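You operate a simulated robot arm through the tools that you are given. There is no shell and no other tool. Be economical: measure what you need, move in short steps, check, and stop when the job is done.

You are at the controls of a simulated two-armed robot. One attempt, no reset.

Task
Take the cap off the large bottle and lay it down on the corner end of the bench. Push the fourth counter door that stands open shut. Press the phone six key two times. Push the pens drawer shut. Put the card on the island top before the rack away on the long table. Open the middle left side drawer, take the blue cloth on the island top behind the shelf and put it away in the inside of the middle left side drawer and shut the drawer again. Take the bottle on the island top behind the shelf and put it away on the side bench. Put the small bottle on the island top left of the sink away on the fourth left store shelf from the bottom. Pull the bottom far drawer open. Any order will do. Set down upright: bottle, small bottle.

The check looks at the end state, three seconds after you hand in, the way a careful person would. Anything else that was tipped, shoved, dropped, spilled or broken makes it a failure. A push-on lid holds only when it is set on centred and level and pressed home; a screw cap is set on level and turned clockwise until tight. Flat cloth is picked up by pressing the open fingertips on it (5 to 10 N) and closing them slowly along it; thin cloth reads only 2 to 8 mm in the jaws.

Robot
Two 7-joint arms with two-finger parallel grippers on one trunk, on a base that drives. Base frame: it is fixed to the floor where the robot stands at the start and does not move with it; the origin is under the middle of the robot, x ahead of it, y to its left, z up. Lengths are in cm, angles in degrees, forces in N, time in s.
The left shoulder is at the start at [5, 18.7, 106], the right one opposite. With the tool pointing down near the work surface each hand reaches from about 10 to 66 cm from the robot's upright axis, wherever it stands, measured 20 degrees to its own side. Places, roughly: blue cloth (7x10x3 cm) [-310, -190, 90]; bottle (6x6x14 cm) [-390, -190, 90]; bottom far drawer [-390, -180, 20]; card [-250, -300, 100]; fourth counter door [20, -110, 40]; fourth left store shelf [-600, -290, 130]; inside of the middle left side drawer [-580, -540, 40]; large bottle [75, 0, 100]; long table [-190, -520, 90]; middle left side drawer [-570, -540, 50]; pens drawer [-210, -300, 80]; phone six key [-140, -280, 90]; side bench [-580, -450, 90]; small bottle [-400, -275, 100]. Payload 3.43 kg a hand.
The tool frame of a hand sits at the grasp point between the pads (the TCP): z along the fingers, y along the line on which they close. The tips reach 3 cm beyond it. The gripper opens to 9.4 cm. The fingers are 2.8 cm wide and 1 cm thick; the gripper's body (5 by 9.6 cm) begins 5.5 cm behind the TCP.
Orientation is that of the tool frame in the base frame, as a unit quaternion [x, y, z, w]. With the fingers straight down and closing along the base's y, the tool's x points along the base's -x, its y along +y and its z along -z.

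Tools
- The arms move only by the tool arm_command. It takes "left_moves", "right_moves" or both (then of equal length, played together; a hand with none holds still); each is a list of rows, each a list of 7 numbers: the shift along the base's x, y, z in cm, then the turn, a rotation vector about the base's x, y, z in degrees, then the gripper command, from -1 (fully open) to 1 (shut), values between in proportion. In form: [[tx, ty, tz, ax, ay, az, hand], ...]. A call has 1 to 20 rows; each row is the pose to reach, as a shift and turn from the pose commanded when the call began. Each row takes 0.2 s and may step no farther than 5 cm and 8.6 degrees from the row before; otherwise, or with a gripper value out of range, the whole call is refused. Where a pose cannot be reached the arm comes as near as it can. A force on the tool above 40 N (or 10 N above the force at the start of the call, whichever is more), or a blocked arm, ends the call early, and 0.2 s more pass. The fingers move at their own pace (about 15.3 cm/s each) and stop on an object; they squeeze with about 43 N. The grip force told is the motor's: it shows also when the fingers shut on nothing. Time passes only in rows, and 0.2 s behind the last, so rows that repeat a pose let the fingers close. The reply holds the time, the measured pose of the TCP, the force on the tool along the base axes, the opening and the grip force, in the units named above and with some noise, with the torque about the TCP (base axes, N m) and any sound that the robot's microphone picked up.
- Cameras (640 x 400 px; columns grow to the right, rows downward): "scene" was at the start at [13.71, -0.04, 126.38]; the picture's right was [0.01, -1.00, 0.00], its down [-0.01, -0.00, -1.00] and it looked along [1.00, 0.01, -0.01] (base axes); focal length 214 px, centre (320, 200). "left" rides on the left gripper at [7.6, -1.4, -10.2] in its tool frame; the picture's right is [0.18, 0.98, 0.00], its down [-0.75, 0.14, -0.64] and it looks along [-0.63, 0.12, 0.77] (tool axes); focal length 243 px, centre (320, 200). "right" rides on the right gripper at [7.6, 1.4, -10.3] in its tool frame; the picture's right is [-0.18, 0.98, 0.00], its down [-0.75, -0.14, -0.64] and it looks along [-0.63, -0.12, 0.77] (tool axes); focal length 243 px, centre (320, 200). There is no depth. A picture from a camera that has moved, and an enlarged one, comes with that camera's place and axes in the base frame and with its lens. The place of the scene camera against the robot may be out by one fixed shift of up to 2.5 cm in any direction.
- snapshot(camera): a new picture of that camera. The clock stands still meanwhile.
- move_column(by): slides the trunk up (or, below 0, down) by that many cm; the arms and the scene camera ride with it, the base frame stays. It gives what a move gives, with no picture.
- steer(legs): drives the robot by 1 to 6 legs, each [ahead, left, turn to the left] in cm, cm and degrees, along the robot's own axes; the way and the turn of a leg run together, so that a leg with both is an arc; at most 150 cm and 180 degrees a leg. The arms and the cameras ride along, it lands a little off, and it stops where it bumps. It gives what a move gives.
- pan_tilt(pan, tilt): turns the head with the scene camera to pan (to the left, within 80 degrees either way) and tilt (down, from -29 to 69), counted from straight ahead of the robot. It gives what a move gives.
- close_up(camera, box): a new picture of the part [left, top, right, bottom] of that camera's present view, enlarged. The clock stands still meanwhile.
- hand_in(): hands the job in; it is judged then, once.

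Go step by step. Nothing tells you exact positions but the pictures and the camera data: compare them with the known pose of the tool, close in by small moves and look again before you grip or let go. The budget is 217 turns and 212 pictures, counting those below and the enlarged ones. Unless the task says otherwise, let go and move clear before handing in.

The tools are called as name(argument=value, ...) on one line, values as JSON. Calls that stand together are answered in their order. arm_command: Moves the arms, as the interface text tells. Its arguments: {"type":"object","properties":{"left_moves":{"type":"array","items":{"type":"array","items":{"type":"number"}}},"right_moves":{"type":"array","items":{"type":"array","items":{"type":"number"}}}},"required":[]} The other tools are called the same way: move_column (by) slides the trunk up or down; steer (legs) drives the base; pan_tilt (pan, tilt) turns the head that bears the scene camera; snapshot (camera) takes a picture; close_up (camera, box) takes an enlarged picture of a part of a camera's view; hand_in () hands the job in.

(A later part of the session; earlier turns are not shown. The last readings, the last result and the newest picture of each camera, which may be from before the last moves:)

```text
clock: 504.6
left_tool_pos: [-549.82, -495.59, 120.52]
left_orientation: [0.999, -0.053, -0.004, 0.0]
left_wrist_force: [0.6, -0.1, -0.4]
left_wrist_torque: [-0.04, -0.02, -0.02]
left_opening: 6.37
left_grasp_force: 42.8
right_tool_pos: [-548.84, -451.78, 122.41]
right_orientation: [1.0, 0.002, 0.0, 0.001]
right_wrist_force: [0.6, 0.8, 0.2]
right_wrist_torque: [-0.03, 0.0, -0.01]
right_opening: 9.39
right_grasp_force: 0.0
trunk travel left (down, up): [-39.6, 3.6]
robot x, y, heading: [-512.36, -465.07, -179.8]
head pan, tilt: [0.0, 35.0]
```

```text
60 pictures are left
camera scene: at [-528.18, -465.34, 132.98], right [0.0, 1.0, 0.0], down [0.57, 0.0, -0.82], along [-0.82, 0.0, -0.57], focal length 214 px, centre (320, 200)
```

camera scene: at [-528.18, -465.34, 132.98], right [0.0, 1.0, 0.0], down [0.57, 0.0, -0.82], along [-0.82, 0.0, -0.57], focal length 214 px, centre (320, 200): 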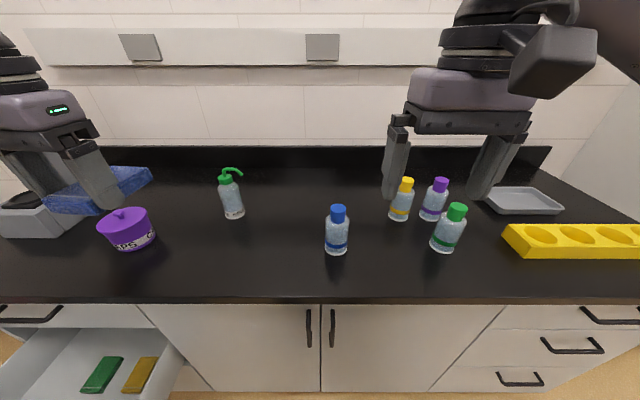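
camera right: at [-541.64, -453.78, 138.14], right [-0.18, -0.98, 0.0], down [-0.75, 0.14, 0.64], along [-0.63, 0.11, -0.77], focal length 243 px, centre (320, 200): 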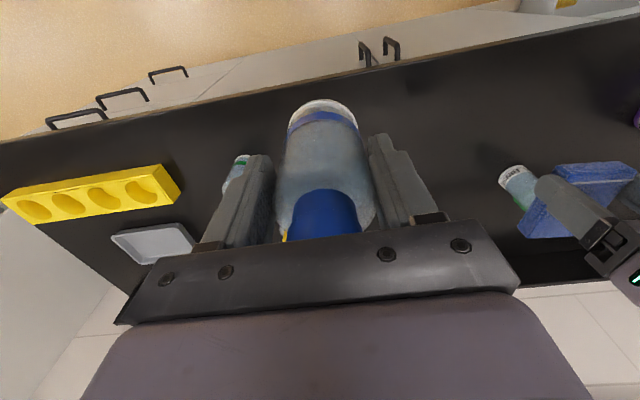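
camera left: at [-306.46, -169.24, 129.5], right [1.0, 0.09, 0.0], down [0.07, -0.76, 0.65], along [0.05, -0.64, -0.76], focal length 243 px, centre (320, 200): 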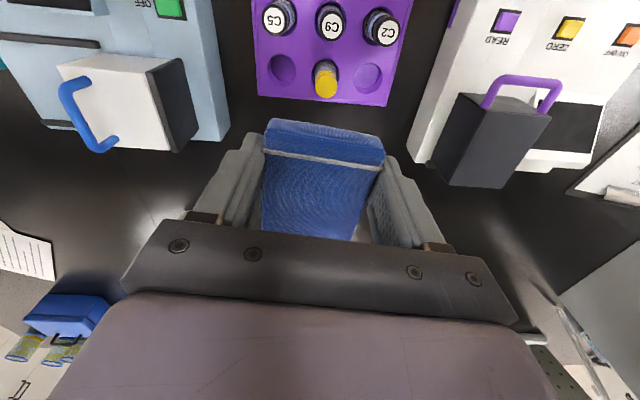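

The bottle stands upright on the side bench. Now the cloth: I back off, strafe to the drawer and look into it.

steer(legs=[[-22, 0, 0], [0, 57, 0]])

pan_tilt(pan=10, tilt=50)

snapshot(camera="scene")

snapshot(camera="left")

```text
clock: 511.4
left_tool_pos: [-527.87, -552.36, 120.5]
left_orientation: [0.998, -0.056, -0.002, -0.002]
left_wrist_force: [-0.6, 0.3, -0.1]
left_wrist_torque: [-0.02, -0.03, 0.02]
left_opening: 6.37
left_grasp_force: 43.1
right_tool_pos: [-526.81, -508.53, 122.41]
right_orientation: [1.0, -0.001, 0.001, 0.002]
right_wrist_force: [-0.7, -0.1, -0.6]
right_wrist_torque: [-0.01, -0.01, 0.0]
right_opening: 9.41
right_grasp_force: 0.0
trunk travel left (down, up): [-39.6, 3.6]
robot x, y, heading: [-490.51, -522.11, 179.7]
head pan, tilt: [0.0, 35.0]
```

```text
clock: 512.1
left_tool_pos: [-527.95, -552.37, 120.52]
left_orientation: [0.998, -0.056, -0.004, -0.001]
left_wrist_force: [-0.1, 0.3, -1.1]
left_wrist_torque: [0.0, -0.02, 0.02]
left_opening: 6.38
left_grasp_force: 43.1
right_tool_pos: [-526.81, -508.51, 122.37]
right_orientation: [1.0, -0.002, 0.0, 0.002]
right_wrist_force: [-0.8, 0.7, 0.0]
right_wrist_torque: [0.0, 0.0, -0.02]
right_opening: 9.37
right_grasp_force: 0.0
trunk travel left (down, up): [-39.6, 3.6]
robot x, y, heading: [-490.93, -521.95, 179.7]
head pan, tilt: [10.0, 50.0]
```

```text
59 pictures are left
camera scene: at [-504.97, -523.55, 130.8], right [-0.17, 0.99, 0.0], down [0.75, 0.13, -0.64], along [-0.63, -0.11, -0.77], focal length 214 px, centre (320, 200)
```

scene: 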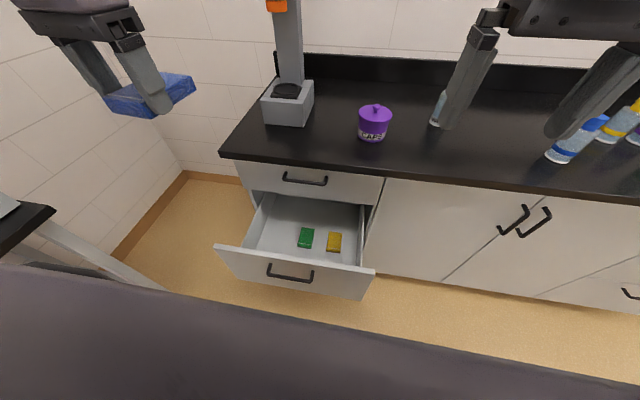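

```text
58 pictures are left
camera left: at [-520.16, -551.84, 130.55], right [0.07, -1.0, 0.0], down [-0.76, -0.06, 0.65], along [-0.65, -0.05, -0.76], focal length 243 px, centre (320, 200)
```

left: 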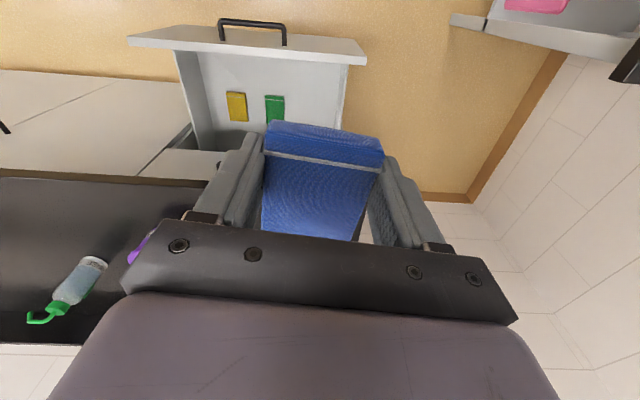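

The drawer floor is near z 47, with green/yellow items at x ≈ -551; front space x -546…-533 is free. I turn the left hand 90° so it fits, lower the trunk, and move over (-541, -537).

arm_command(left_moves=[[-1, 1.5, 0, 0, 0, 8.5, 0.6], [-2, 3, 0, 0, 0, 17, 0.6], [-3, 4.5, 0, 0, 0, 25.5, 0.6], [-4, 6, 0, 0, 0, 34, 0.6], [-5, 7.5, 0, 0, 0, 42.5, 0.6], [-6, 9, 0, 0, 0, 51, 0.6], [-7, 10.5, 0, 0, 0, 59.5, 0.6], [-8, 12, 0, 0, 0, 68, 0.6], [-9, 13.5, 0, 0, 0, 76.5, 0.6], [-11, 15, 0, 0, 0, 85, 0.6], [-12.8, 15.5, 0, 0, 0, 93, 0.6], [-12.8, 15.5, 0, 0, 0, 96, 0.6]])

move_column(by=-36)

snapshot(camera="left")

snapshot(camera="scene")

```text
clock: 514.8
left_tool_pos: [-540.77, -536.88, 120.51]
left_orientation: [0.709, 0.706, -0.003, 0.002]
left_wrist_force: [-0.5, 0.2, 0.0]
left_wrist_torque: [0.0, 0.01, 0.02]
left_opening: 6.35
left_grasp_force: 42.7
right_tool_pos: [-526.86, -508.44, 122.43]
right_orientation: [1.0, -0.002, 0.0, 0.002]
right_wrist_force: [-0.7, 0.5, -0.4]
right_wrist_torque: [-0.01, -0.04, -0.02]
right_opening: 9.38
right_grasp_force: 0.1
trunk travel left (down, up): [-39.6, 3.6]
robot x, y, heading: [-490.31, -522.15, 179.7]
head pan, tilt: [10.0, 50.0]
```

```text
clock: 518.2
left_tool_pos: [-540.87, -537.03, 84.51]
left_orientation: [0.709, 0.705, -0.003, 0.002]
left_wrist_force: [-0.1, -0.1, -0.5]
left_wrist_torque: [0.02, -0.03, -0.02]
left_opening: 6.36
left_grasp_force: 43.2
right_tool_pos: [-526.79, -508.53, 86.4]
right_orientation: [1.0, -0.001, 0.0, 0.002]
right_wrist_force: [0.7, -0.4, 0.2]
right_wrist_torque: [-0.01, -0.04, -0.01]
right_opening: 9.4
right_grasp_force: 0.1
trunk travel left (down, up): [-3.6, 39.6]
robot x, y, heading: [-490.59, -522.19, 180.0]
head pan, tilt: [10.0, 50.0]
```

```text
57 pictures are left
camera left: at [-542.18, -529.21, 94.57], right [0.98, 0.18, 0.0], down [0.14, -0.75, 0.65], along [0.11, -0.64, -0.76], focal length 243 px, centre (320, 200)
```

left: 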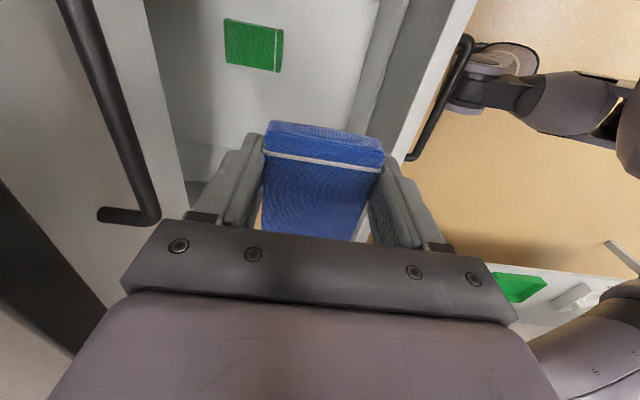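

```text
56 pictures are left
camera scene: at [-504.96, -523.55, 94.8], right [-0.17, 0.99, 0.0], down [0.75, 0.13, -0.64], along [-0.63, -0.11, -0.77], focal length 214 px, centre (320, 200)
```

scene: 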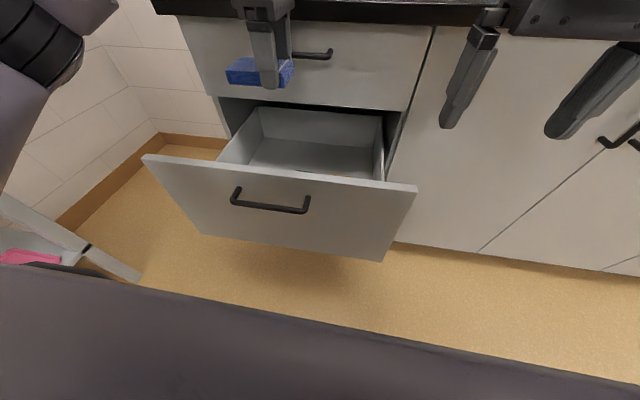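

Interior front face is at x ≈ -535 and the green item ends at -547.3, so x -542 is right. I lower the cloth into the drawer.

arm_command(left_moves=[[-0.6, 0, -3, 0, 0, 0, 0.6], [-1.1, 0, -7, 0, 0, 0, 0.6], [-1.1, 0, -11, 0, 0, 0, 0.6], [-1.1, 0, -15, 0, 0, 0, 0.6], [-1.1, 0, -19, 0, 0, 0, 0.6], [-1.1, 0, -23, 0, 0, 0, 0.6], [-1.1, 0, -26, 0, 0, 0, 0.6], [-1.1, 0, -28, 0, 0, 0, 0.6]])

snapshot(camera="left")

snapshot(camera="scene")

```text
clock: 520.0
left_tool_pos: [-542.01, -537.03, 56.51]
left_orientation: [0.71, 0.705, -0.004, 0.002]
left_wrist_force: [0.9, -0.2, 0.2]
left_wrist_torque: [0.03, 0.03, -0.02]
left_opening: 6.37
left_grasp_force: 42.7
right_tool_pos: [-526.78, -508.5, 86.42]
right_orientation: [1.0, -0.001, 0.0, 0.002]
right_wrist_force: [-0.3, 0.4, 0.5]
right_wrist_torque: [0.02, 0.03, -0.01]
right_opening: 9.41
right_grasp_force: 0.1
trunk travel left (down, up): [-3.6, 39.6]
robot x, y, heading: [-490.6, -521.97, 179.7]
head pan, tilt: [10.0, 50.0]
```

```text
55 pictures are left
camera left: at [-543.39, -529.29, 66.58], right [0.98, 0.18, 0.0], down [0.14, -0.75, 0.65], along [0.11, -0.64, -0.76], focal length 243 px, centre (320, 200)
```

left: 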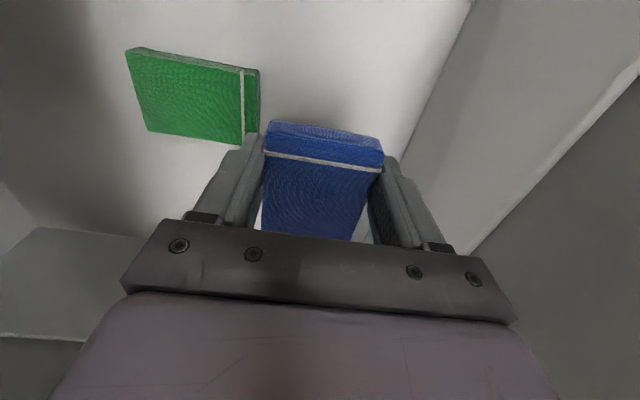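

```text
54 pictures are left
camera scene: at [-504.96, -523.55, 94.8], right [-0.17, 0.99, 0.0], down [0.75, 0.13, -0.64], along [-0.63, -0.11, -0.77], focal length 214 px, centre (320, 200)
```

scene: 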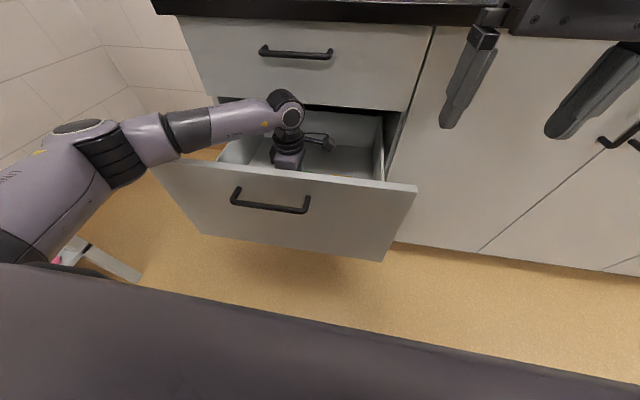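

The cloth is inside, about 6 cm above the floor. The forearm is near the drawer's rim, so I lower carefully in small steps.

arm_command(left_moves=[[0, 0, -1, 0, 0, 0, 0.6], [0, 0, -2, 0, 0, 0, 0.6], [0, 0, -3, 0, 0, 0, 0.6]])

close_up(camera="scene", box=[120, 70, 420, 270])

```text
clock: 520.9
left_tool_pos: [-541.94, -536.94, 53.37]
left_orientation: [0.71, 0.704, -0.004, 0.003]
left_wrist_force: [0.1, -0.1, -0.5]
left_wrist_torque: [0.02, 0.0, -0.01]
left_opening: 6.35
left_grasp_force: 42.5
right_tool_pos: [-526.82, -508.46, 86.3]
right_orientation: [1.0, -0.001, 0.0, 0.001]
right_wrist_force: [0.2, -0.1, -1.0]
right_wrist_torque: [0.02, 0.01, 0.04]
right_opening: 9.42
right_grasp_force: 0.0
trunk travel left (down, up): [-3.6, 39.6]
robot x, y, heading: [-489.99, -522.15, 179.7]
head pan, tilt: [10.0, 50.0]
```

```text
2.00 times, centred on (270, 170) of scene
camera zoom: at [-504.96, -523.55, 94.8], right [-0.17, 0.99, 0.0], down [0.75, 0.13, -0.64], along [-0.63, -0.11, -0.77], focal length 429 px, centre (420, 260)
```

zoom: 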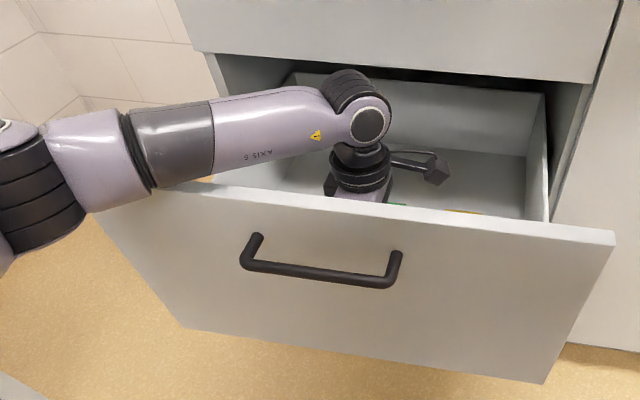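

I lower 1.3 cm more, then release and lift out.

arm_command(left_moves=[[0, 0, -0.7, 0, 0, 0, 0.6], [0, 0, -1.3, 0, 0, 0, 0.6]])

arm_command(left_moves=[[0, 0, 0, 0, 0, 0, 0.2], [0, 0, 0, 0, 0, 0, -0.6], [0, 0, 0, 0, 0, 0, -0.6], [0, 0, 1, 0, 0, 0, -0.6]])

snapshot(camera="left")

```text
clock: 521.5
left_tool_pos: [-541.98, -536.87, 52.47]
left_orientation: [0.71, 0.705, -0.005, -0.001]
left_wrist_force: [0.2, 0.7, 0.2]
left_wrist_torque: [0.0, -0.01, -0.01]
left_opening: 6.38
left_grasp_force: 43.1
right_tool_pos: [-526.76, -508.41, 86.35]
right_orientation: [1.0, 0.0, -0.001, 0.001]
right_wrist_force: [-0.3, 0.5, 0.4]
right_wrist_torque: [0.0, 0.01, 0.0]
right_opening: 9.43
right_grasp_force: 0.1
trunk travel left (down, up): [-3.6, 39.6]
robot x, y, heading: [-490.14, -522.31, 179.5]
head pan, tilt: [10.0, 50.0]
```

```text
clock: 522.5
left_tool_pos: [-541.91, -536.8, 52.84]
left_orientation: [0.711, 0.704, -0.003, 0.004]
left_wrist_force: [-1.1, -0.1, 0.2]
left_wrist_torque: [-0.06, 0.01, 0.01]
left_opening: 7.5
left_grasp_force: 0.2
right_tool_pos: [-526.77, -508.29, 86.15]
right_orientation: [1.0, -0.002, 0.001, 0.003]
right_wrist_force: [-0.1, -1.1, 0.3]
right_wrist_torque: [-0.01, 0.0, 0.02]
right_opening: 9.39
right_grasp_force: 0.1
trunk travel left (down, up): [-3.6, 39.6]
robot x, y, heading: [-490.84, -522.17, 180.0]
head pan, tilt: [10.0, 50.0]
```

```text
52 pictures are left
camera left: at [-543.22, -529.13, 62.92], right [0.98, 0.17, 0.0], down [0.13, -0.75, 0.65], along [0.11, -0.64, -0.76], focal length 243 px, centre (320, 200)
```

left: 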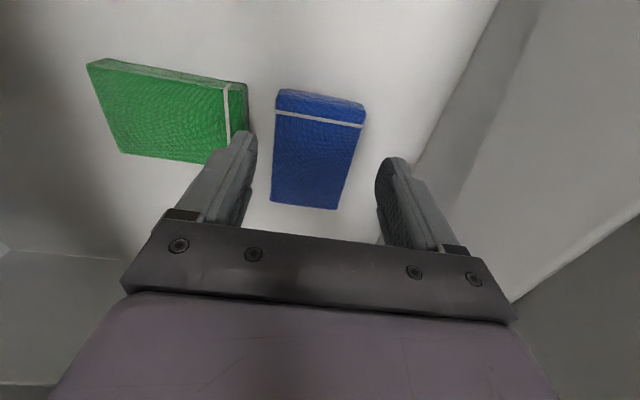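

The cloth lies flat in the drawer. I lift the hand out, back off, and set up to push the drawer shut.

arm_command(left_moves=[[0, 0, 4, 0, 0, 0, -0.6], [0, 0, 8, 0, 0, 0, -0.6], [0, 0, 12, 0, 0, 0, -0.6], [0, 0, 16, 0, 0, 0, -0.6], [0, 0, 20, 0, 0, 0, -0.6], [0, 0, 24, 0, 0, 0, -0.6], [1, 0, 28, 0, 0, 0, -0.6], [3, 0, 32, 0, 0, 0, -0.6]])

steer(legs=[[-32, 0, 0]])

arm_command(left_moves=[[0, -1, 0, 0, 0, -8.5, 0], [0, -2, 0, 0, 0, -17, 1], [0, -3, 0, 0, 0, -25.5, 1], [0, -4, 0, 0, 0, -34, 1], [0, -5, 0, 0, 0, -42.5, 1], [0, -6, 0, 0, 0, -51, 1], [0, -7, 0, 0, 0, -59.5, 1], [0, -8, 0, 0, 0, -68, 1], [0, -8, 0, 0, 0, -76.5, 1], [0, -8, 0, 0, 0, -85, 1], [0, -8, 0, 0, 0, -90, 1]])

arm_command(left_moves=[[0, 0, -2, 0, 7.8, 0, 1], [0, 0, -4, 0, 15.6, 0, 1], [0, 1, -6, 0, 23.4, 0, 1], [0, 1, -8, 0, 31.2, 0, 1], [-1, 2, -11, 0, 39, 0, 1], [-2, 2, -14, 0, 46.8, 0, 1], [-3, 3, -17, 0, 54.6, 0, 1], [-4, 3, -19, 0, 62.4, 0, 1], [-4, 3, -21, 0, 70, 0, 1], [-4, 3, -21, 0, 70, 0, 1]])

pan_tilt(pan=10, tilt=35)

snapshot(camera="scene")

```text
clock: 524.2
left_tool_pos: [-538.86, -537.1, 85.18]
left_orientation: [0.709, 0.705, -0.002, 0.002]
left_wrist_force: [0.1, 1.3, 0.5]
left_wrist_torque: [-0.02, 0.0, -0.02]
left_opening: 7.52
left_grasp_force: 0.0
right_tool_pos: [-526.83, -508.43, 86.39]
right_orientation: [1.0, -0.001, 0.001, 0.003]
right_wrist_force: [-1.5, 0.3, 0.1]
right_wrist_torque: [-0.05, 0.0, 0.01]
right_opening: 9.39
right_grasp_force: 0.1
trunk travel left (down, up): [-3.6, 39.6]
robot x, y, heading: [-490.44, -522.12, 179.7]
head pan, tilt: [10.0, 50.0]
```

```text
clock: 526.4
left_tool_pos: [-506.58, -536.95, 85.12]
left_orientation: [0.713, 0.701, -0.004, 0.002]
left_wrist_force: [0.1, -0.5, -0.3]
left_wrist_torque: [0.01, -0.01, 0.04]
left_opening: 7.52
left_grasp_force: 0.0
right_tool_pos: [-494.08, -508.51, 86.29]
right_orientation: [1.0, -0.006, 0.0, 0.001]
right_wrist_force: [0.3, 0.1, -0.8]
right_wrist_torque: [0.0, 0.0, 0.04]
right_opening: 9.42
right_grasp_force: 0.1
trunk travel left (down, up): [-3.6, 39.6]
robot x, y, heading: [-458.08, -522.04, 179.3]
head pan, tilt: [10.0, 50.0]
```

```text
clock: 528.8
left_tool_pos: [-506.47, -544.92, 85.22]
left_orientation: [1.0, -0.008, -0.003, -0.001]
left_wrist_force: [-0.2, 0.7, -0.3]
left_wrist_torque: [-0.03, 0.03, 0.0]
left_opening: 0.03
left_grasp_force: 33.2
right_tool_pos: [-494.19, -508.51, 86.34]
right_orientation: [1.0, -0.005, 0.0, 0.002]
right_wrist_force: [1.1, -1.0, 0.0]
right_wrist_torque: [0.0, 0.02, 0.02]
right_opening: 9.41
right_grasp_force: 0.1
trunk travel left (down, up): [-3.6, 39.6]
robot x, y, heading: [-457.95, -522.68, 179.4]
head pan, tilt: [10.0, 50.0]
```

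```text
clock: 531.0
left_tool_pos: [-510.54, -541.84, 66.11]
left_orientation: [0.853, -0.007, -0.522, 0.004]
left_wrist_force: [0.4, 0.3, -0.1]
left_wrist_torque: [-0.01, -0.02, -0.01]
left_opening: 0.0
left_grasp_force: 33.3
left hand out of reach, approached as far as the arm can: row 9, 10
right_tool_pos: [-494.27, -508.34, 86.38]
right_orientation: [1.0, -0.006, 0.0, 0.003]
right_wrist_force: [-0.1, -0.1, -0.2]
right_wrist_torque: [0.01, 0.01, -0.03]
right_opening: 9.39
right_grasp_force: 0.0
trunk travel left (down, up): [-3.6, 39.6]
robot x, y, heading: [-458.07, -522.4, 179.2]
head pan, tilt: [10.0, 50.0]
```

```text
clock: 531.8
left_tool_pos: [-510.6, -541.71, 66.18]
left_orientation: [0.854, -0.006, -0.521, 0.004]
left_wrist_force: [-0.1, 0.0, -0.6]
left_wrist_torque: [0.0, -0.03, -0.02]
left_opening: 0.0
left_grasp_force: 33.6
right_tool_pos: [-494.29, -508.52, 86.39]
right_orientation: [1.0, -0.006, -0.001, 0.002]
right_wrist_force: [-0.2, -0.1, 0.0]
right_wrist_torque: [0.0, -0.02, -0.03]
right_opening: 9.38
right_grasp_force: 0.1
trunk travel left (down, up): [-3.6, 39.6]
robot x, y, heading: [-458.01, -522.27, 179.5]
head pan, tilt: [10.0, 35.0]
```

```text
51 pictures are left
camera scene: at [-473.61, -523.88, 96.96], right [-0.16, 0.99, 0.0], down [0.57, 0.09, -0.82], along [-0.81, -0.13, -0.57], focal length 214 px, centre (320, 200)
```

scene: 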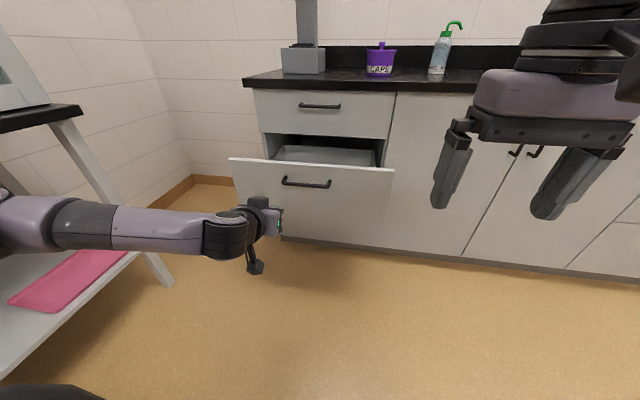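

The fist is level with the handle bar, so I shift it 8 cm left of the handle and then drive forward to push.

arm_command(left_moves=[[0, -4, 0, 0, 0, 0, 1], [0, -8, 0.5, 0, 0, 0, 1], [0, -8, 0.5, 0, 0, 0, 1]])

steer(legs=[[36, 0, 0]])

snapshot(camera="scene")

```text
clock: 532.6
left_tool_pos: [-510.39, -549.84, 66.63]
left_orientation: [0.853, -0.007, -0.521, 0.003]
left_wrist_force: [0.9, 0.2, -0.2]
left_wrist_torque: [0.0, 0.06, 0.03]
left_opening: 0.0
left_grasp_force: 33.0
right_tool_pos: [-494.2, -508.48, 86.34]
right_orientation: [1.0, -0.005, -0.001, 0.002]
right_wrist_force: [0.1, 0.1, 0.9]
right_wrist_torque: [0.02, 0.03, -0.01]
right_opening: 9.38
right_grasp_force: 0.0
trunk travel left (down, up): [-3.6, 39.6]
robot x, y, heading: [-458.02, -522.52, 179.2]
head pan, tilt: [10.0, 35.0]
```

```text
clock: 534.9
left_tool_pos: [-546.37, -549.6, 66.66]
left_orientation: [0.854, -0.005, -0.52, 0.004]
left_wrist_force: [1.0, 0.8, 0.4]
left_wrist_torque: [-0.01, 0.0, 0.03]
left_opening: 0.0
left_grasp_force: 33.4
right_tool_pos: [-530.26, -508.14, 86.46]
right_orientation: [1.0, -0.003, 0.0, 0.002]
right_wrist_force: [-1.4, -0.6, -0.9]
right_wrist_torque: [0.01, -0.01, 0.01]
right_opening: 9.39
right_grasp_force: 0.0
trunk travel left (down, up): [-3.6, 39.6]
robot x, y, heading: [-494.06, -522.06, 179.5]
head pan, tilt: [10.0, 35.0]
```

```text
50 pictures are left
camera scene: at [-509.57, -523.58, 96.97], right [-0.17, 0.99, 0.0], down [0.57, 0.1, -0.82], along [-0.81, -0.14, -0.57], focal length 214 px, centre (320, 200)
```

scene: 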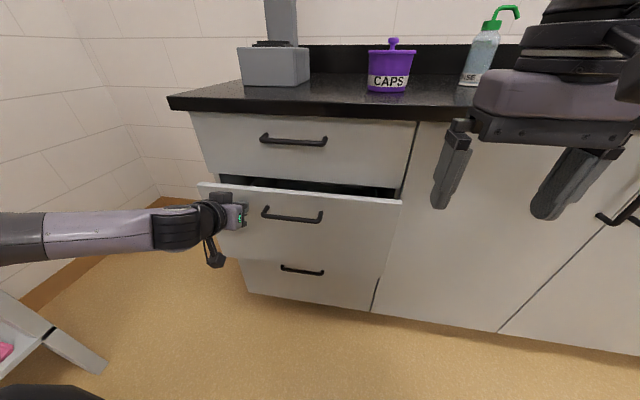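

Almost in. I finish with the arm until the stop is felt.

arm_command(left_moves=[[-1.5, 0, 0, 0, 0, 0, 1], [-3, 0, 0, 0, 0, 0, 1], [-4.5, 0, 0, 0, 0, 0, 1], [-6, 0, 0, 0, 0, 0, 1], [-7.5, 0, 0, 0, 0, 0, 1], [-9, 0, 0, 0, 0, 0, 1], [-10, 0, 0, 0, 0, 0, 1]])

snapshot(camera="scene")

```text
clock: 536.0
left_tool_pos: [-552.28, -549.54, 66.62]
left_orientation: [0.855, -0.005, -0.518, 0.004]
left_wrist_force: [14.4, -0.8, 5.7]
left_wrist_torque: [-0.02, 0.18, 0.04]
left_opening: 0.01
left_grasp_force: 32.8
right_tool_pos: [-530.24, -508.19, 86.33]
right_orientation: [1.0, -0.003, -0.001, 0.001]
right_wrist_force: [0.1, -0.3, 0.3]
right_wrist_torque: [-0.02, -0.02, 0.0]
right_opening: 9.41
right_grasp_force: 0.1
trunk travel left (down, up): [-3.6, 39.6]
robot x, y, heading: [-493.75, -521.81, 179.5]
head pan, tilt: [10.0, 35.0]
stopped in row 5 (left hand): the force on the tool passed its limit at 56 N (the readings are from after the stop); the commanded pose is now the measured one
```

```text
49 pictures are left
camera scene: at [-509.43, -523.59, 97.0], right [-0.17, 0.99, 0.0], down [0.56, 0.1, -0.82], along [-0.81, -0.14, -0.57], focal length 214 px, centre (320, 200)
```

scene: 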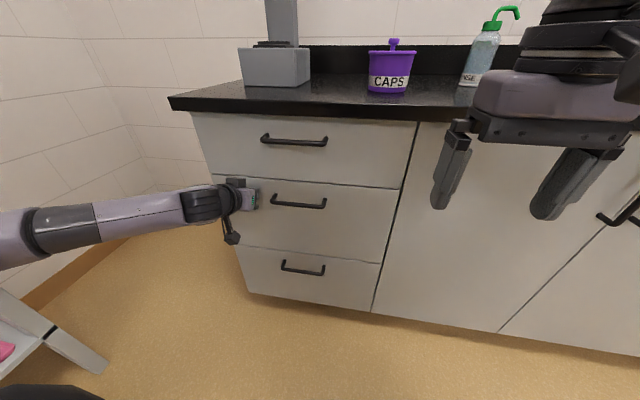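

The drawer is shut with the cloth inside. I back off, fold the left hand to neutral, and travel to the north side again.

steer(legs=[[-22, 0, 0]])

arm_command(left_moves=[[0, 0, 2, 0, -7.8, 0, 1], [1, 0, 4, 0, -15.6, 0, 1], [2, 0, 6, 0, -23.4, 0, 1], [3, 0, 8, 0, -31.2, 0, 1], [5, 0, 11, 0, -39, 0, 1], [7, 0, 14, 0, -46.8, 0, 1], [9, 0, 17, 0, -54.6, 0, 1], [11, 0, 19, 0, -62.4, 0, 1], [13, 0, 20, 0, -62.4, 0, 1]])

steer(legs=[[0, -150, 0.5], [0, -150, 0], [0, -122, 0], [0, 0, 90], [0, 80, 0]])

pan_tilt(pan=0, tilt=45)

snapshot(camera="scene")

```text
clock: 537.7
left_tool_pos: [-530.51, -550.03, 66.55]
left_orientation: [0.855, -0.002, -0.518, 0.006]
left_wrist_force: [-0.2, 0.2, 0.5]
left_wrist_torque: [-0.04, 0.01, 0.02]
left_opening: 0.0
left_grasp_force: 33.0
right_tool_pos: [-508.44, -508.5, 86.34]
right_orientation: [1.0, 0.0, 0.0, 0.0]
right_wrist_force: [0.3, 0.4, -0.2]
right_wrist_torque: [0.01, 0.01, -0.02]
right_opening: 9.43
right_grasp_force: 0.1
trunk travel left (down, up): [-3.6, 39.6]
robot x, y, heading: [-472.12, -522.13, 179.9]
head pan, tilt: [10.0, 35.0]
```

```text
clock: 539.7
left_tool_pos: [-517.52, -550.04, 86.67]
left_orientation: [1.0, -0.005, 0.0, 0.003]
left_wrist_force: [-0.8, 0.7, 0.4]
left_wrist_torque: [-0.02, 0.04, 0.03]
left_opening: 0.0
left_grasp_force: 33.2
right_tool_pos: [-508.46, -508.56, 86.4]
right_orientation: [1.0, -0.002, 0.0, 0.002]
right_wrist_force: [0.2, 0.6, -0.6]
right_wrist_torque: [-0.01, -0.02, 0.01]
right_opening: 9.38
right_grasp_force: 0.0
trunk travel left (down, up): [-3.6, 39.6]
robot x, y, heading: [-472.16, -522.16, 179.7]
head pan, tilt: [10.0, 35.0]
```

```text
clock: 587.6
left_tool_pos: [-367.83, -142.46, 86.67]
left_orientation: [0.718, 0.696, 0.002, 0.002]
left_wrist_force: [-0.6, -0.9, -0.3]
left_wrist_torque: [0.01, 0.0, -0.01]
left_opening: 0.01
left_grasp_force: 32.6
right_tool_pos: [-409.12, -132.53, 86.36]
right_orientation: [0.714, 0.7, 0.0, 0.001]
right_wrist_force: [0.9, 0.4, 0.1]
right_wrist_torque: [0.0, 0.0, -0.01]
right_opening: 9.38
right_grasp_force: 0.0
trunk travel left (down, up): [-3.6, 39.6]
robot x, y, heading: [-394.72, -96.59, -91.3]
head pan, tilt: [10.0, 35.0]
```

```text
clock: 588.3
left_tool_pos: [-367.74, -142.29, 86.75]
left_orientation: [0.718, 0.696, 0.002, 0.002]
left_wrist_force: [-0.1, -0.6, -0.1]
left_wrist_torque: [0.0, 0.01, -0.03]
left_opening: 0.03
left_grasp_force: 33.6
right_tool_pos: [-409.03, -132.39, 86.33]
right_orientation: [0.715, 0.7, 0.0, 0.0]
right_wrist_force: [0.6, 0.6, -0.6]
right_wrist_torque: [0.05, -0.04, 0.0]
right_opening: 9.38
right_grasp_force: 0.0
trunk travel left (down, up): [-3.6, 39.6]
robot x, y, heading: [-394.55, -96.33, -91.2]
head pan, tilt: [0.0, 45.0]
```

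```text
48 pictures are left
camera scene: at [-396.26, -110.41, 95.49], right [-1.0, 0.02, 0.0], down [0.02, 0.71, -0.71], along [-0.02, -0.71, -0.71], focal length 214 px, centre (320, 200)
```

scene: 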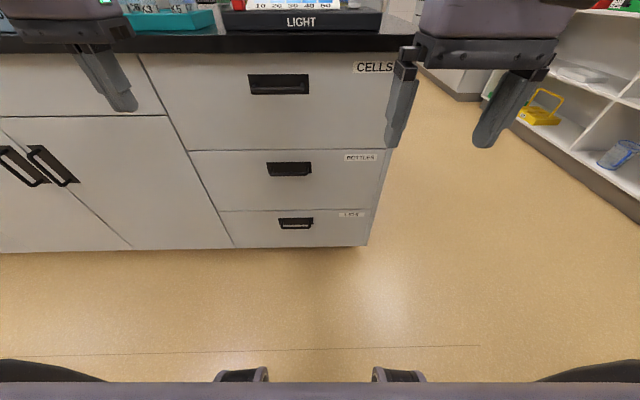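

The bottom far drawer's handle is at about (-388, -165, 28.5). Close-up of the handles.

close_up(camera="scene", box=[220, 130, 400, 260])

```text
3.08 times, centred on (310, 195) of scene
camera zoom: at [-396.26, -110.41, 95.49], right [-1.0, 0.02, 0.0], down [0.02, 0.71, -0.71], along [-0.02, -0.71, -0.71], focal length 660 px, centre (351, 215)
```

zoom: 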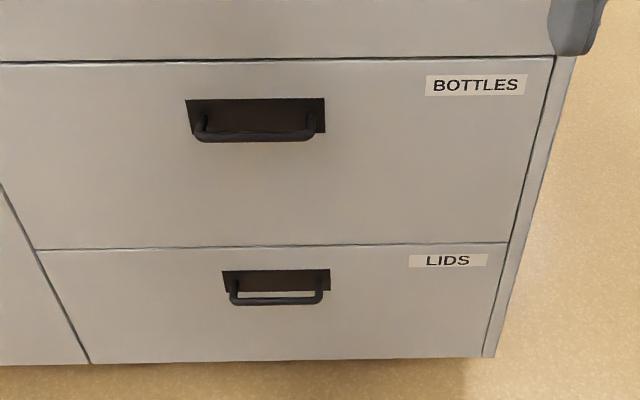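

The bar stands ~3 cm out at about (-388.4, -162.5, 28.3). I align the robot, lower the trunk, pitch and roll the left hand, then look.

steer(legs=[[0, -13, 1.2]])

move_column(by=-3.5)

arm_command(left_moves=[[0, 0, -4, -7.5, 0, 0, 0], [0, 0, -8, -15, 0, 0, -1], [-0.5, 0, -12, -22.5, 0, 0, -1], [-1, 0, -16, -30, 0, 0, -1], [-2, 0, -20, -37.5, 0, 0, -1], [-3, 0, -24, -45, 0, 0, -1], [-4, 0, -28, -52.5, 0, 0, -1], [-5, 0, -32, -60, 0, 0, -1], [-5, 0, -36, -60, 0, 0, -1], [-5, 0, -36, -60, 0, 0, -1]])

arm_command(left_moves=[[0, 0, -1, 0, -7.1, -4.1, -1], [0, 0, -3, 0, -14.2, -8.2, -1], [0, 0, -5, 0, -21.3, -12.3, -1], [0, 0, -7, 0, -28.4, -16.4, -1], [0, 0, -9, 0, -35.5, -20.5, -1], [0, 0, -11, 0, -42.6, -24.6, -1], [0, 0, -13, 0, -49.7, -28.7, -1], [0, 0, -15, 0, -56.8, -32.8, -1], [0, 0, -16, 0, -63.9, -36.9, -1], [0, 0, -17, 0, -71, -41, -1], [0, 0, -17, 0, -77.9, -45, -1], [0, 0, -17, 0, -77.9, -45, -1]])

snapshot(camera="left")

snapshot(camera="scene")

```text
clock: 590.1
left_tool_pos: [-379.77, -141.57, 86.7]
left_orientation: [0.71, 0.704, 0.002, 0.002]
left_wrist_force: [1.1, -0.1, -0.6]
left_wrist_torque: [-0.01, 0.01, 0.01]
left_opening: 0.01
left_grasp_force: 33.1
right_tool_pos: [-421.16, -132.6, 86.39]
right_orientation: [0.707, 0.707, 0.001, 0.0]
right_wrist_force: [0.8, 0.6, 0.3]
right_wrist_torque: [0.0, 0.02, -0.02]
right_opening: 9.39
right_grasp_force: 0.0
trunk travel left (down, up): [-3.6, 39.6]
robot x, y, heading: [-407.27, -96.17, -90.2]
head pan, tilt: [0.0, 45.0]
```

```text
clock: 590.9
left_tool_pos: [-379.71, -141.54, 83.16]
left_orientation: [0.71, 0.704, 0.002, 0.001]
left_wrist_force: [-0.1, -0.5, -0.5]
left_wrist_torque: [-0.04, 0.0, -0.01]
left_opening: 0.0
left_grasp_force: 32.8
right_tool_pos: [-421.25, -132.59, 82.76]
right_orientation: [0.708, 0.707, 0.001, 0.002]
right_wrist_force: [0.7, 0.1, 0.6]
right_wrist_torque: [0.01, 0.0, 0.0]
right_opening: 9.4
right_grasp_force: 0.1
trunk travel left (down, up): [-0.1, 43.1]
robot x, y, heading: [-407.58, -96.54, -90.2]
head pan, tilt: [0.0, 45.0]
```

```text
clock: 593.1
left_tool_pos: [-382.16, -142.13, 55.83]
left_orientation: [0.639, 0.633, -0.306, 0.313]
left_wrist_force: [-0.1, -0.5, 0.3]
left_wrist_torque: [-0.03, -0.01, -0.03]
left_opening: 9.39
left_grasp_force: 0.1
left hand out of reach, approached as far as the arm can: row 7, 8, 9, 10
right_tool_pos: [-421.23, -132.6, 82.79]
right_orientation: [0.708, 0.706, 0.001, 0.001]
right_wrist_force: [0.2, -0.7, -0.2]
right_wrist_torque: [-0.03, 0.0, -0.02]
right_opening: 9.4
right_grasp_force: 0.0
trunk travel left (down, up): [-0.1, 43.1]
robot x, y, heading: [-407.74, -96.3, -90.2]
head pan, tilt: [0.0, 45.0]
```

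```text
clock: 595.9
left_tool_pos: [-385.84, -146.38, 46.52]
left_orientation: [0.865, 0.32, -0.121, 0.367]
left_wrist_force: [-0.5, 0.5, 0.8]
left_wrist_torque: [-0.03, -0.02, -0.01]
left_opening: 9.4
left_grasp_force: 0.1
left hand out of reach, approached as far as the arm can: row 1, 2, 3, 4, 5, 6, 7, 8, 9, 10, 11, 12
right_tool_pos: [-421.11, -132.56, 82.76]
right_orientation: [0.707, 0.707, 0.002, 0.001]
right_wrist_force: [1.1, 0.2, -0.5]
right_wrist_torque: [-0.01, 0.07, -0.01]
right_opening: 9.39
right_grasp_force: 0.2
trunk travel left (down, up): [-0.1, 43.1]
robot x, y, heading: [-407.9, -96.12, -90.1]
head pan, tilt: [0.0, 45.0]
stopped in row 12 (left hand): the arm was blocked; the commanded pose is now the measured one
```

```text
46 pictures are left
camera left: at [-381.14, -134.77, 49.46], right [0.77, -0.43, 0.46], down [-0.5, 0.03, 0.86], along [-0.39, -0.9, -0.19], focal length 243 px, centre (320, 200)
```

left: 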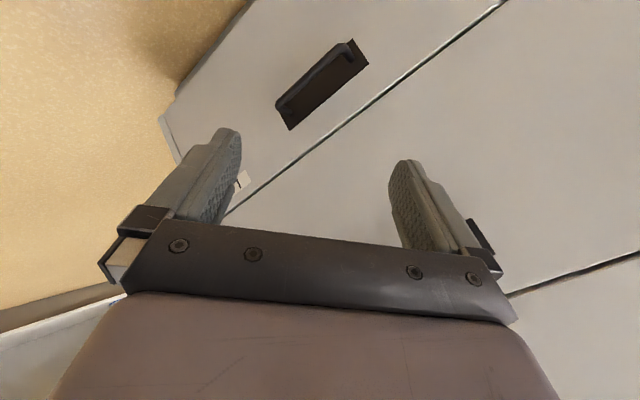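

```text
45 pictures are left
camera scene: at [-408.78, -110.27, 92.0], right [-1.0, 0.0, 0.0], down [0.0, 0.71, -0.71], along [0.0, -0.71, -0.71], focal length 214 px, centre (320, 200)
```

scene: 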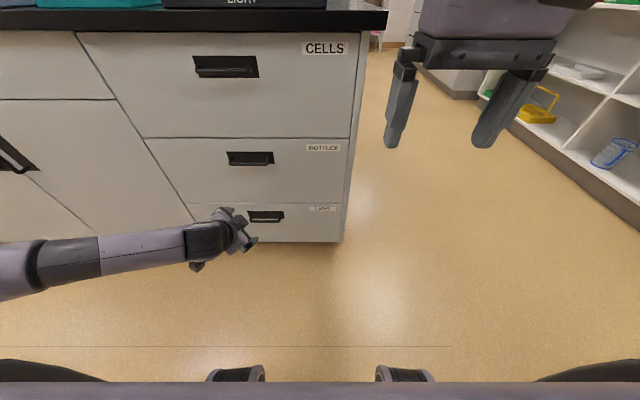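

With that roll the arm can't get low enough. I'll instead use a steep tool (30° off vertical) with the jaws closing across the bar; first back to neutral, then yaw/tilt.

arm_command(left_moves=[[0, 1, 3, 5.2, 2.6, 5.8, -1], [0, 2, 6, 10.5, 5.3, 11.7, -1], [0, 2, 10, 15.7, 7.9, 17.5, -1], [0, 2, 14, 21, 10.5, 23.3, -1], [0, 2, 18, 26.2, 13.2, 29.2, -1], [0, 2, 22, 31.4, 15.8, 35, -1], [0, 2, 25, 36.7, 18.5, 40.9, -1], [0, 2, 27, 41.9, 21.1, 46.7, -1]])

arm_command(left_moves=[[0, 0, -1, -2.1, 2.1, 8, -1], [0, 0, -2, -4.3, 4.3, 16, -1], [0, 0, -4, -6.4, 6.4, 24, -1], [0, 0, -6, -8.5, 8.5, 32, -1], [0, 0, -8, -10.7, 10.7, 40, -1], [0, 0, -10, -12.8, 12.8, 48, -0.5], [0, 0, -12, -15, 15, 56, 0.2], [0, 0, -14, -17.1, 17.1, 64, 0.25], [0, 0, -16, -19.2, 19.2, 72, 0.25], [0, 0, -18, -21.4, 21.4, 80, 0.25], [-1, 0, -20, -23.5, 23.5, 87.7, 0.25], [-1, 0, -22, -23.5, 23.5, 87.7, 0.25]])

snapshot(camera="scene")

```text
clock: 597.7
left_tool_pos: [-385.97, -144.24, 73.76]
left_orientation: [0.708, 0.707, -0.003, 0.0]
left_wrist_force: [0.5, 0.6, 0.7]
left_wrist_torque: [-0.01, 0.0, -0.04]
left_opening: 9.4
left_grasp_force: 0.0
right_tool_pos: [-421.25, -132.63, 82.76]
right_orientation: [0.707, 0.707, 0.002, 0.0]
right_wrist_force: [-0.1, -0.3, 0.5]
right_wrist_torque: [-0.03, 0.02, -0.02]
right_opening: 9.4
right_grasp_force: 0.1
trunk travel left (down, up): [-0.1, 43.1]
robot x, y, heading: [-407.8, -96.09, -90.0]
head pan, tilt: [0.0, 45.0]
```

```text
clock: 600.3
left_tool_pos: [-387.2, -144.17, 51.57]
left_orientation: [0.0, 0.965, -0.261, 0.003]
left_wrist_force: [-1.0, 0.5, 0.2]
left_wrist_torque: [-0.04, 0.0, 0.01]
left_opening: 3.53
left_grasp_force: 0.0
right_tool_pos: [-421.19, -132.5, 82.86]
right_orientation: [0.707, 0.707, 0.002, 0.0]
right_wrist_force: [-0.5, 0.6, 0.3]
right_wrist_torque: [-0.03, 0.01, 0.01]
right_opening: 9.4
right_grasp_force: 0.1
trunk travel left (down, up): [-0.1, 43.1]
robot x, y, heading: [-407.46, -96.19, -90.0]
head pan, tilt: [0.0, 45.0]
```

```text
44 pictures are left
camera scene: at [-408.86, -110.27, 91.99], right [-1.0, 0.0, 0.0], down [0.0, 0.71, -0.71], along [0.0, -0.71, -0.71], focal length 214 px, centre (320, 200)
```

scene: 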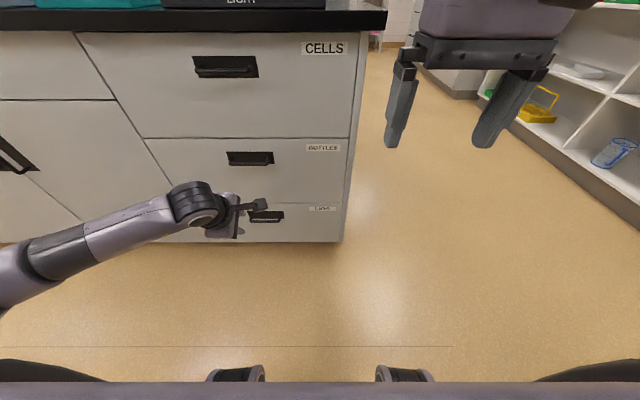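

That orientation is reachable. I lower toward bar height while still clear of the face.

arm_command(left_moves=[[-0.6, 0, -4, 0, 0, 0, 0.25], [-1.2, 0, -8, 0, 0, 0, 0.25], [-1.2, 0, -12, 0, 0, 0, 0.25], [-1.2, 0, -16, 0, 0, 0, 0.25], [-1.2, 0, -18, 0, 0, 0, 0.25], [-1.2, 0, -18, 0, 0, 0, 0.25]])

snapshot(camera="left")

close_up(camera="scene", box=[150, 120, 390, 270])

```text
clock: 601.7
left_tool_pos: [-388.25, -144.26, 33.61]
left_orientation: [0.002, 0.965, -0.262, 0.002]
left_wrist_force: [-0.1, -0.5, -0.3]
left_wrist_torque: [-0.02, -0.02, 0.0]
left_opening: 3.52
left_grasp_force: 0.0
right_tool_pos: [-421.3, -132.66, 82.81]
right_orientation: [0.707, 0.707, 0.001, 0.0]
right_wrist_force: [-0.2, 0.1, -0.3]
right_wrist_torque: [0.0, -0.05, -0.03]
right_opening: 9.37
right_grasp_force: 0.1
trunk travel left (down, up): [-0.1, 43.1]
robot x, y, heading: [-407.87, -96.4, -90.0]
head pan, tilt: [0.0, 45.0]
```

```text
43 pictures are left
camera left: at [-395.94, -140.33, 43.06], right [-0.18, 0.85, -0.5], down [0.75, 0.44, 0.49], along [0.63, -0.28, -0.72], focal length 243 px, centre (320, 200)
```

left: 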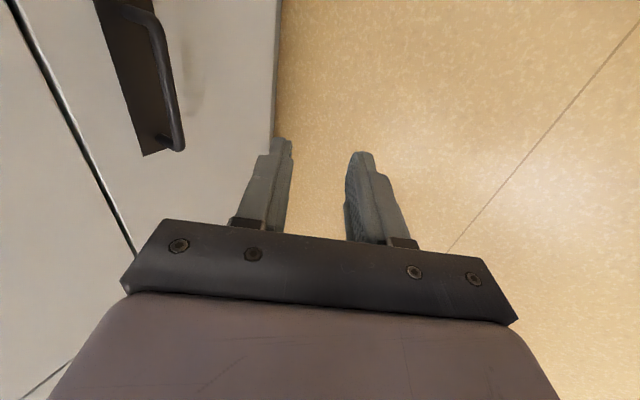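

```text
2.67 times, centred on (270, 195) of scene
camera zoom: at [-408.86, -110.27, 91.99], right [-1.0, 0.0, 0.0], down [0.0, 0.71, -0.71], along [0.0, -0.71, -0.71], focal length 572 px, centre (453, 213)
```

zoom: 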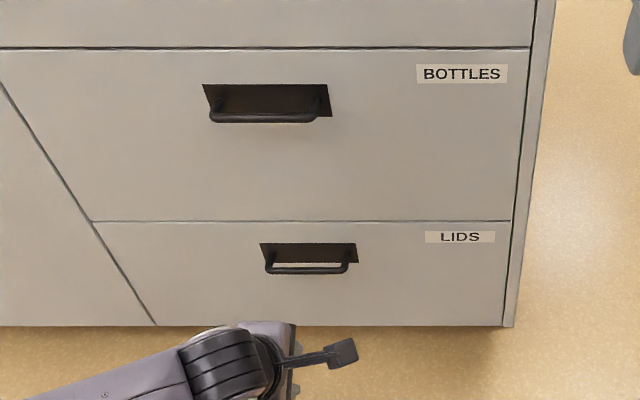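

Bar estimated at y ≈ -161.2, z ≈ 29.8. I raise the hand 5 cm, drive forward 12 cm, then look before hooking.

arm_command(left_moves=[[0, 0, 3, 0, 0, 0, 0.25], [-0.3, 0, 5, 0, 0, 0, 0.25]])

steer(legs=[[12, 0, 0]])

snapshot(camera="left")

close_up(camera="scene", box=[150, 150, 390, 300])

```text
clock: 602.3
left_tool_pos: [-388.47, -144.36, 38.5]
left_orientation: [0.0, 0.965, -0.261, 0.002]
left_wrist_force: [0.0, 0.0, 0.4]
left_wrist_torque: [0.05, 0.03, -0.01]
left_opening: 3.54
left_grasp_force: 0.1
right_tool_pos: [-421.25, -132.62, 82.92]
right_orientation: [0.708, 0.707, 0.001, 0.0]
right_wrist_force: [-1.0, 1.2, 0.1]
right_wrist_torque: [-0.02, 0.01, -0.01]
right_opening: 9.4
right_grasp_force: 0.1
trunk travel left (down, up): [-0.1, 43.1]
robot x, y, heading: [-407.46, -95.99, -90.1]
head pan, tilt: [0.0, 45.0]
```

```text
clock: 603.5
left_tool_pos: [-388.58, -156.15, 38.43]
left_orientation: [0.001, 0.965, -0.261, 0.002]
left_wrist_force: [-0.6, 0.0, -0.7]
left_wrist_torque: [0.03, 0.0, -0.03]
left_opening: 3.53
left_grasp_force: 0.1
right_tool_pos: [-421.14, -144.33, 82.81]
right_orientation: [0.707, 0.708, 0.001, 0.0]
right_wrist_force: [0.0, 0.6, -1.2]
right_wrist_torque: [-0.01, 0.01, -0.02]
right_opening: 9.4
right_grasp_force: 0.1
trunk travel left (down, up): [-0.1, 43.1]
robot x, y, heading: [-407.48, -107.95, -90.0]
head pan, tilt: [0.0, 45.0]
```

```text
41 pictures are left
camera left: at [-396.2, -152.2, 47.93], right [-0.18, 0.85, -0.5], down [0.75, 0.45, 0.49], along [0.63, -0.28, -0.72], focal length 243 px, centre (320, 200)
```

left: 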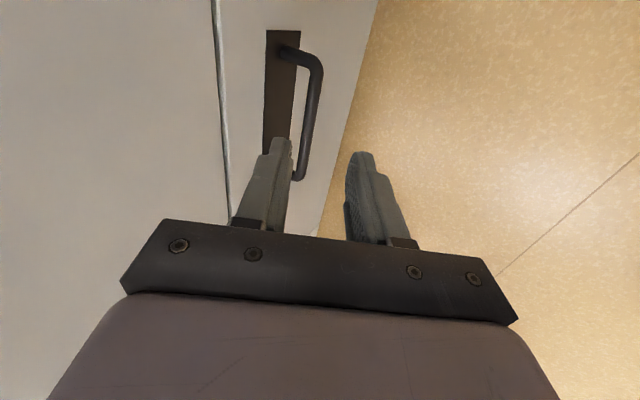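

```text
2.67 times, centred on (270, 225) of scene
camera zoom: at [-408.86, -122.11, 91.99], right [-1.0, 0.0, 0.0], down [0.0, 0.71, -0.71], along [0.0, -0.71, -0.71], focal length 572 px, centre (453, 133)
```

zoom: 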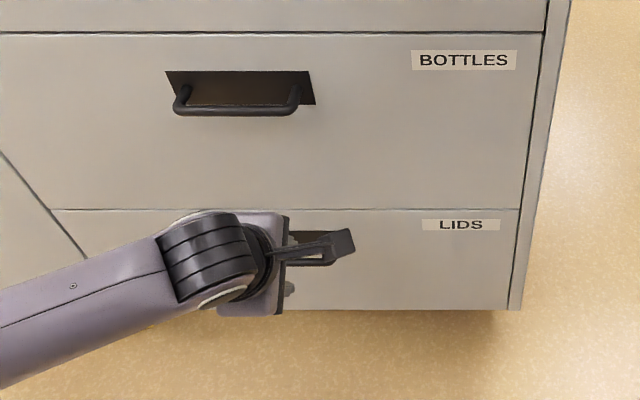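

Aligned well laterally. I advance 6 cm along the tool axis with the jaws 3.5 cm open and look again.

arm_command(left_moves=[[0, -1.2, -1.7, 0, 0, 0, 0.25], [0, -2.3, -3.4, 0, 0, 0, 0.25], [0, -3.3, -5, 0, 0, 0, 0.25], [0, -3.3, -5, 0, 0, 0, 0.25]])

snapshot(camera="left")

```text
clock: 604.5
left_tool_pos: [-388.49, -159.25, 33.55]
left_orientation: [0.001, 0.966, -0.26, 0.003]
left_wrist_force: [-0.7, -0.4, -0.7]
left_wrist_torque: [-0.01, -0.04, 0.0]
left_opening: 3.52
left_grasp_force: 0.1
right_tool_pos: [-421.07, -144.4, 82.75]
right_orientation: [0.707, 0.707, 0.002, 0.001]
right_wrist_force: [0.7, -0.5, -0.1]
right_wrist_torque: [0.0, -0.02, 0.02]
right_opening: 9.4
right_grasp_force: 0.1
trunk travel left (down, up): [-0.1, 43.1]
robot x, y, heading: [-407.72, -108.02, -90.0]
head pan, tilt: [0.0, 45.0]
```

```text
39 pictures are left
camera left: at [-396.17, -155.42, 42.92], right [-0.18, 0.85, -0.5], down [0.75, 0.45, 0.49], along [0.64, -0.28, -0.72], focal length 243 px, centre (320, 200)
```

left: 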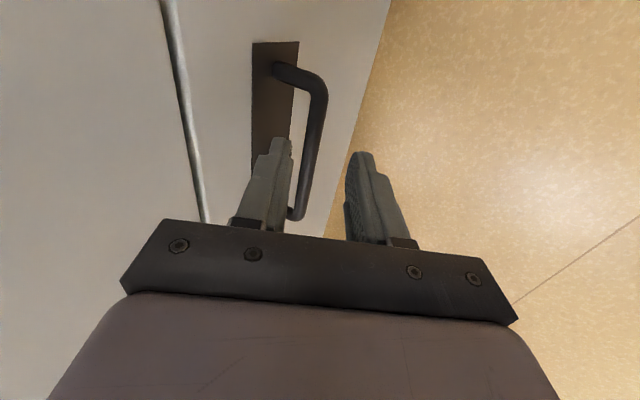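

The bar is now about 3 cm ahead, slightly toward the face side. I advance 2 cm with a small correction.

arm_command(left_moves=[[0, -0.6, -0.2, 0, 0, 0, 0.2], [0, -1, -0.9, 0, 0, 0, 0.2], [0, -1.5, -1.6, 0, 0, 0, 0.2], [0, -1.5, -1.6, 0, 0, 0, 0.2]])

snapshot(camera="left")

```text
clock: 605.5
left_tool_pos: [-388.47, -160.78, 31.91]
left_orientation: [0.0, 0.965, -0.26, 0.002]
left_wrist_force: [0.0, -0.2, 0.6]
left_wrist_torque: [-0.05, 0.0, -0.02]
left_opening: 3.75
left_grasp_force: 0.0
right_tool_pos: [-421.21, -144.39, 82.81]
right_orientation: [0.707, 0.707, 0.001, 0.0]
right_wrist_force: [-1.1, -0.2, 0.3]
right_wrist_torque: [0.0, 0.0, 0.02]
right_opening: 9.39
right_grasp_force: 0.1
trunk travel left (down, up): [-0.1, 43.1]
robot x, y, heading: [-407.58, -107.93, -89.9]
head pan, tilt: [0.0, 45.0]
```

```text
38 pictures are left
camera left: at [-396.13, -156.92, 41.37], right [-0.18, 0.85, -0.5], down [0.75, 0.45, 0.49], along [0.63, -0.28, -0.72], focal length 243 px, centre (320, 200)
```

left: 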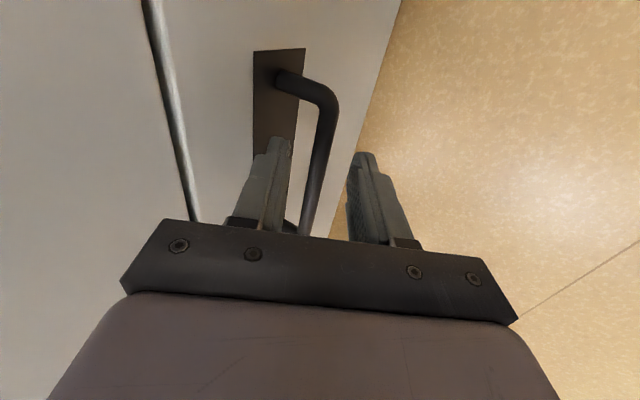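

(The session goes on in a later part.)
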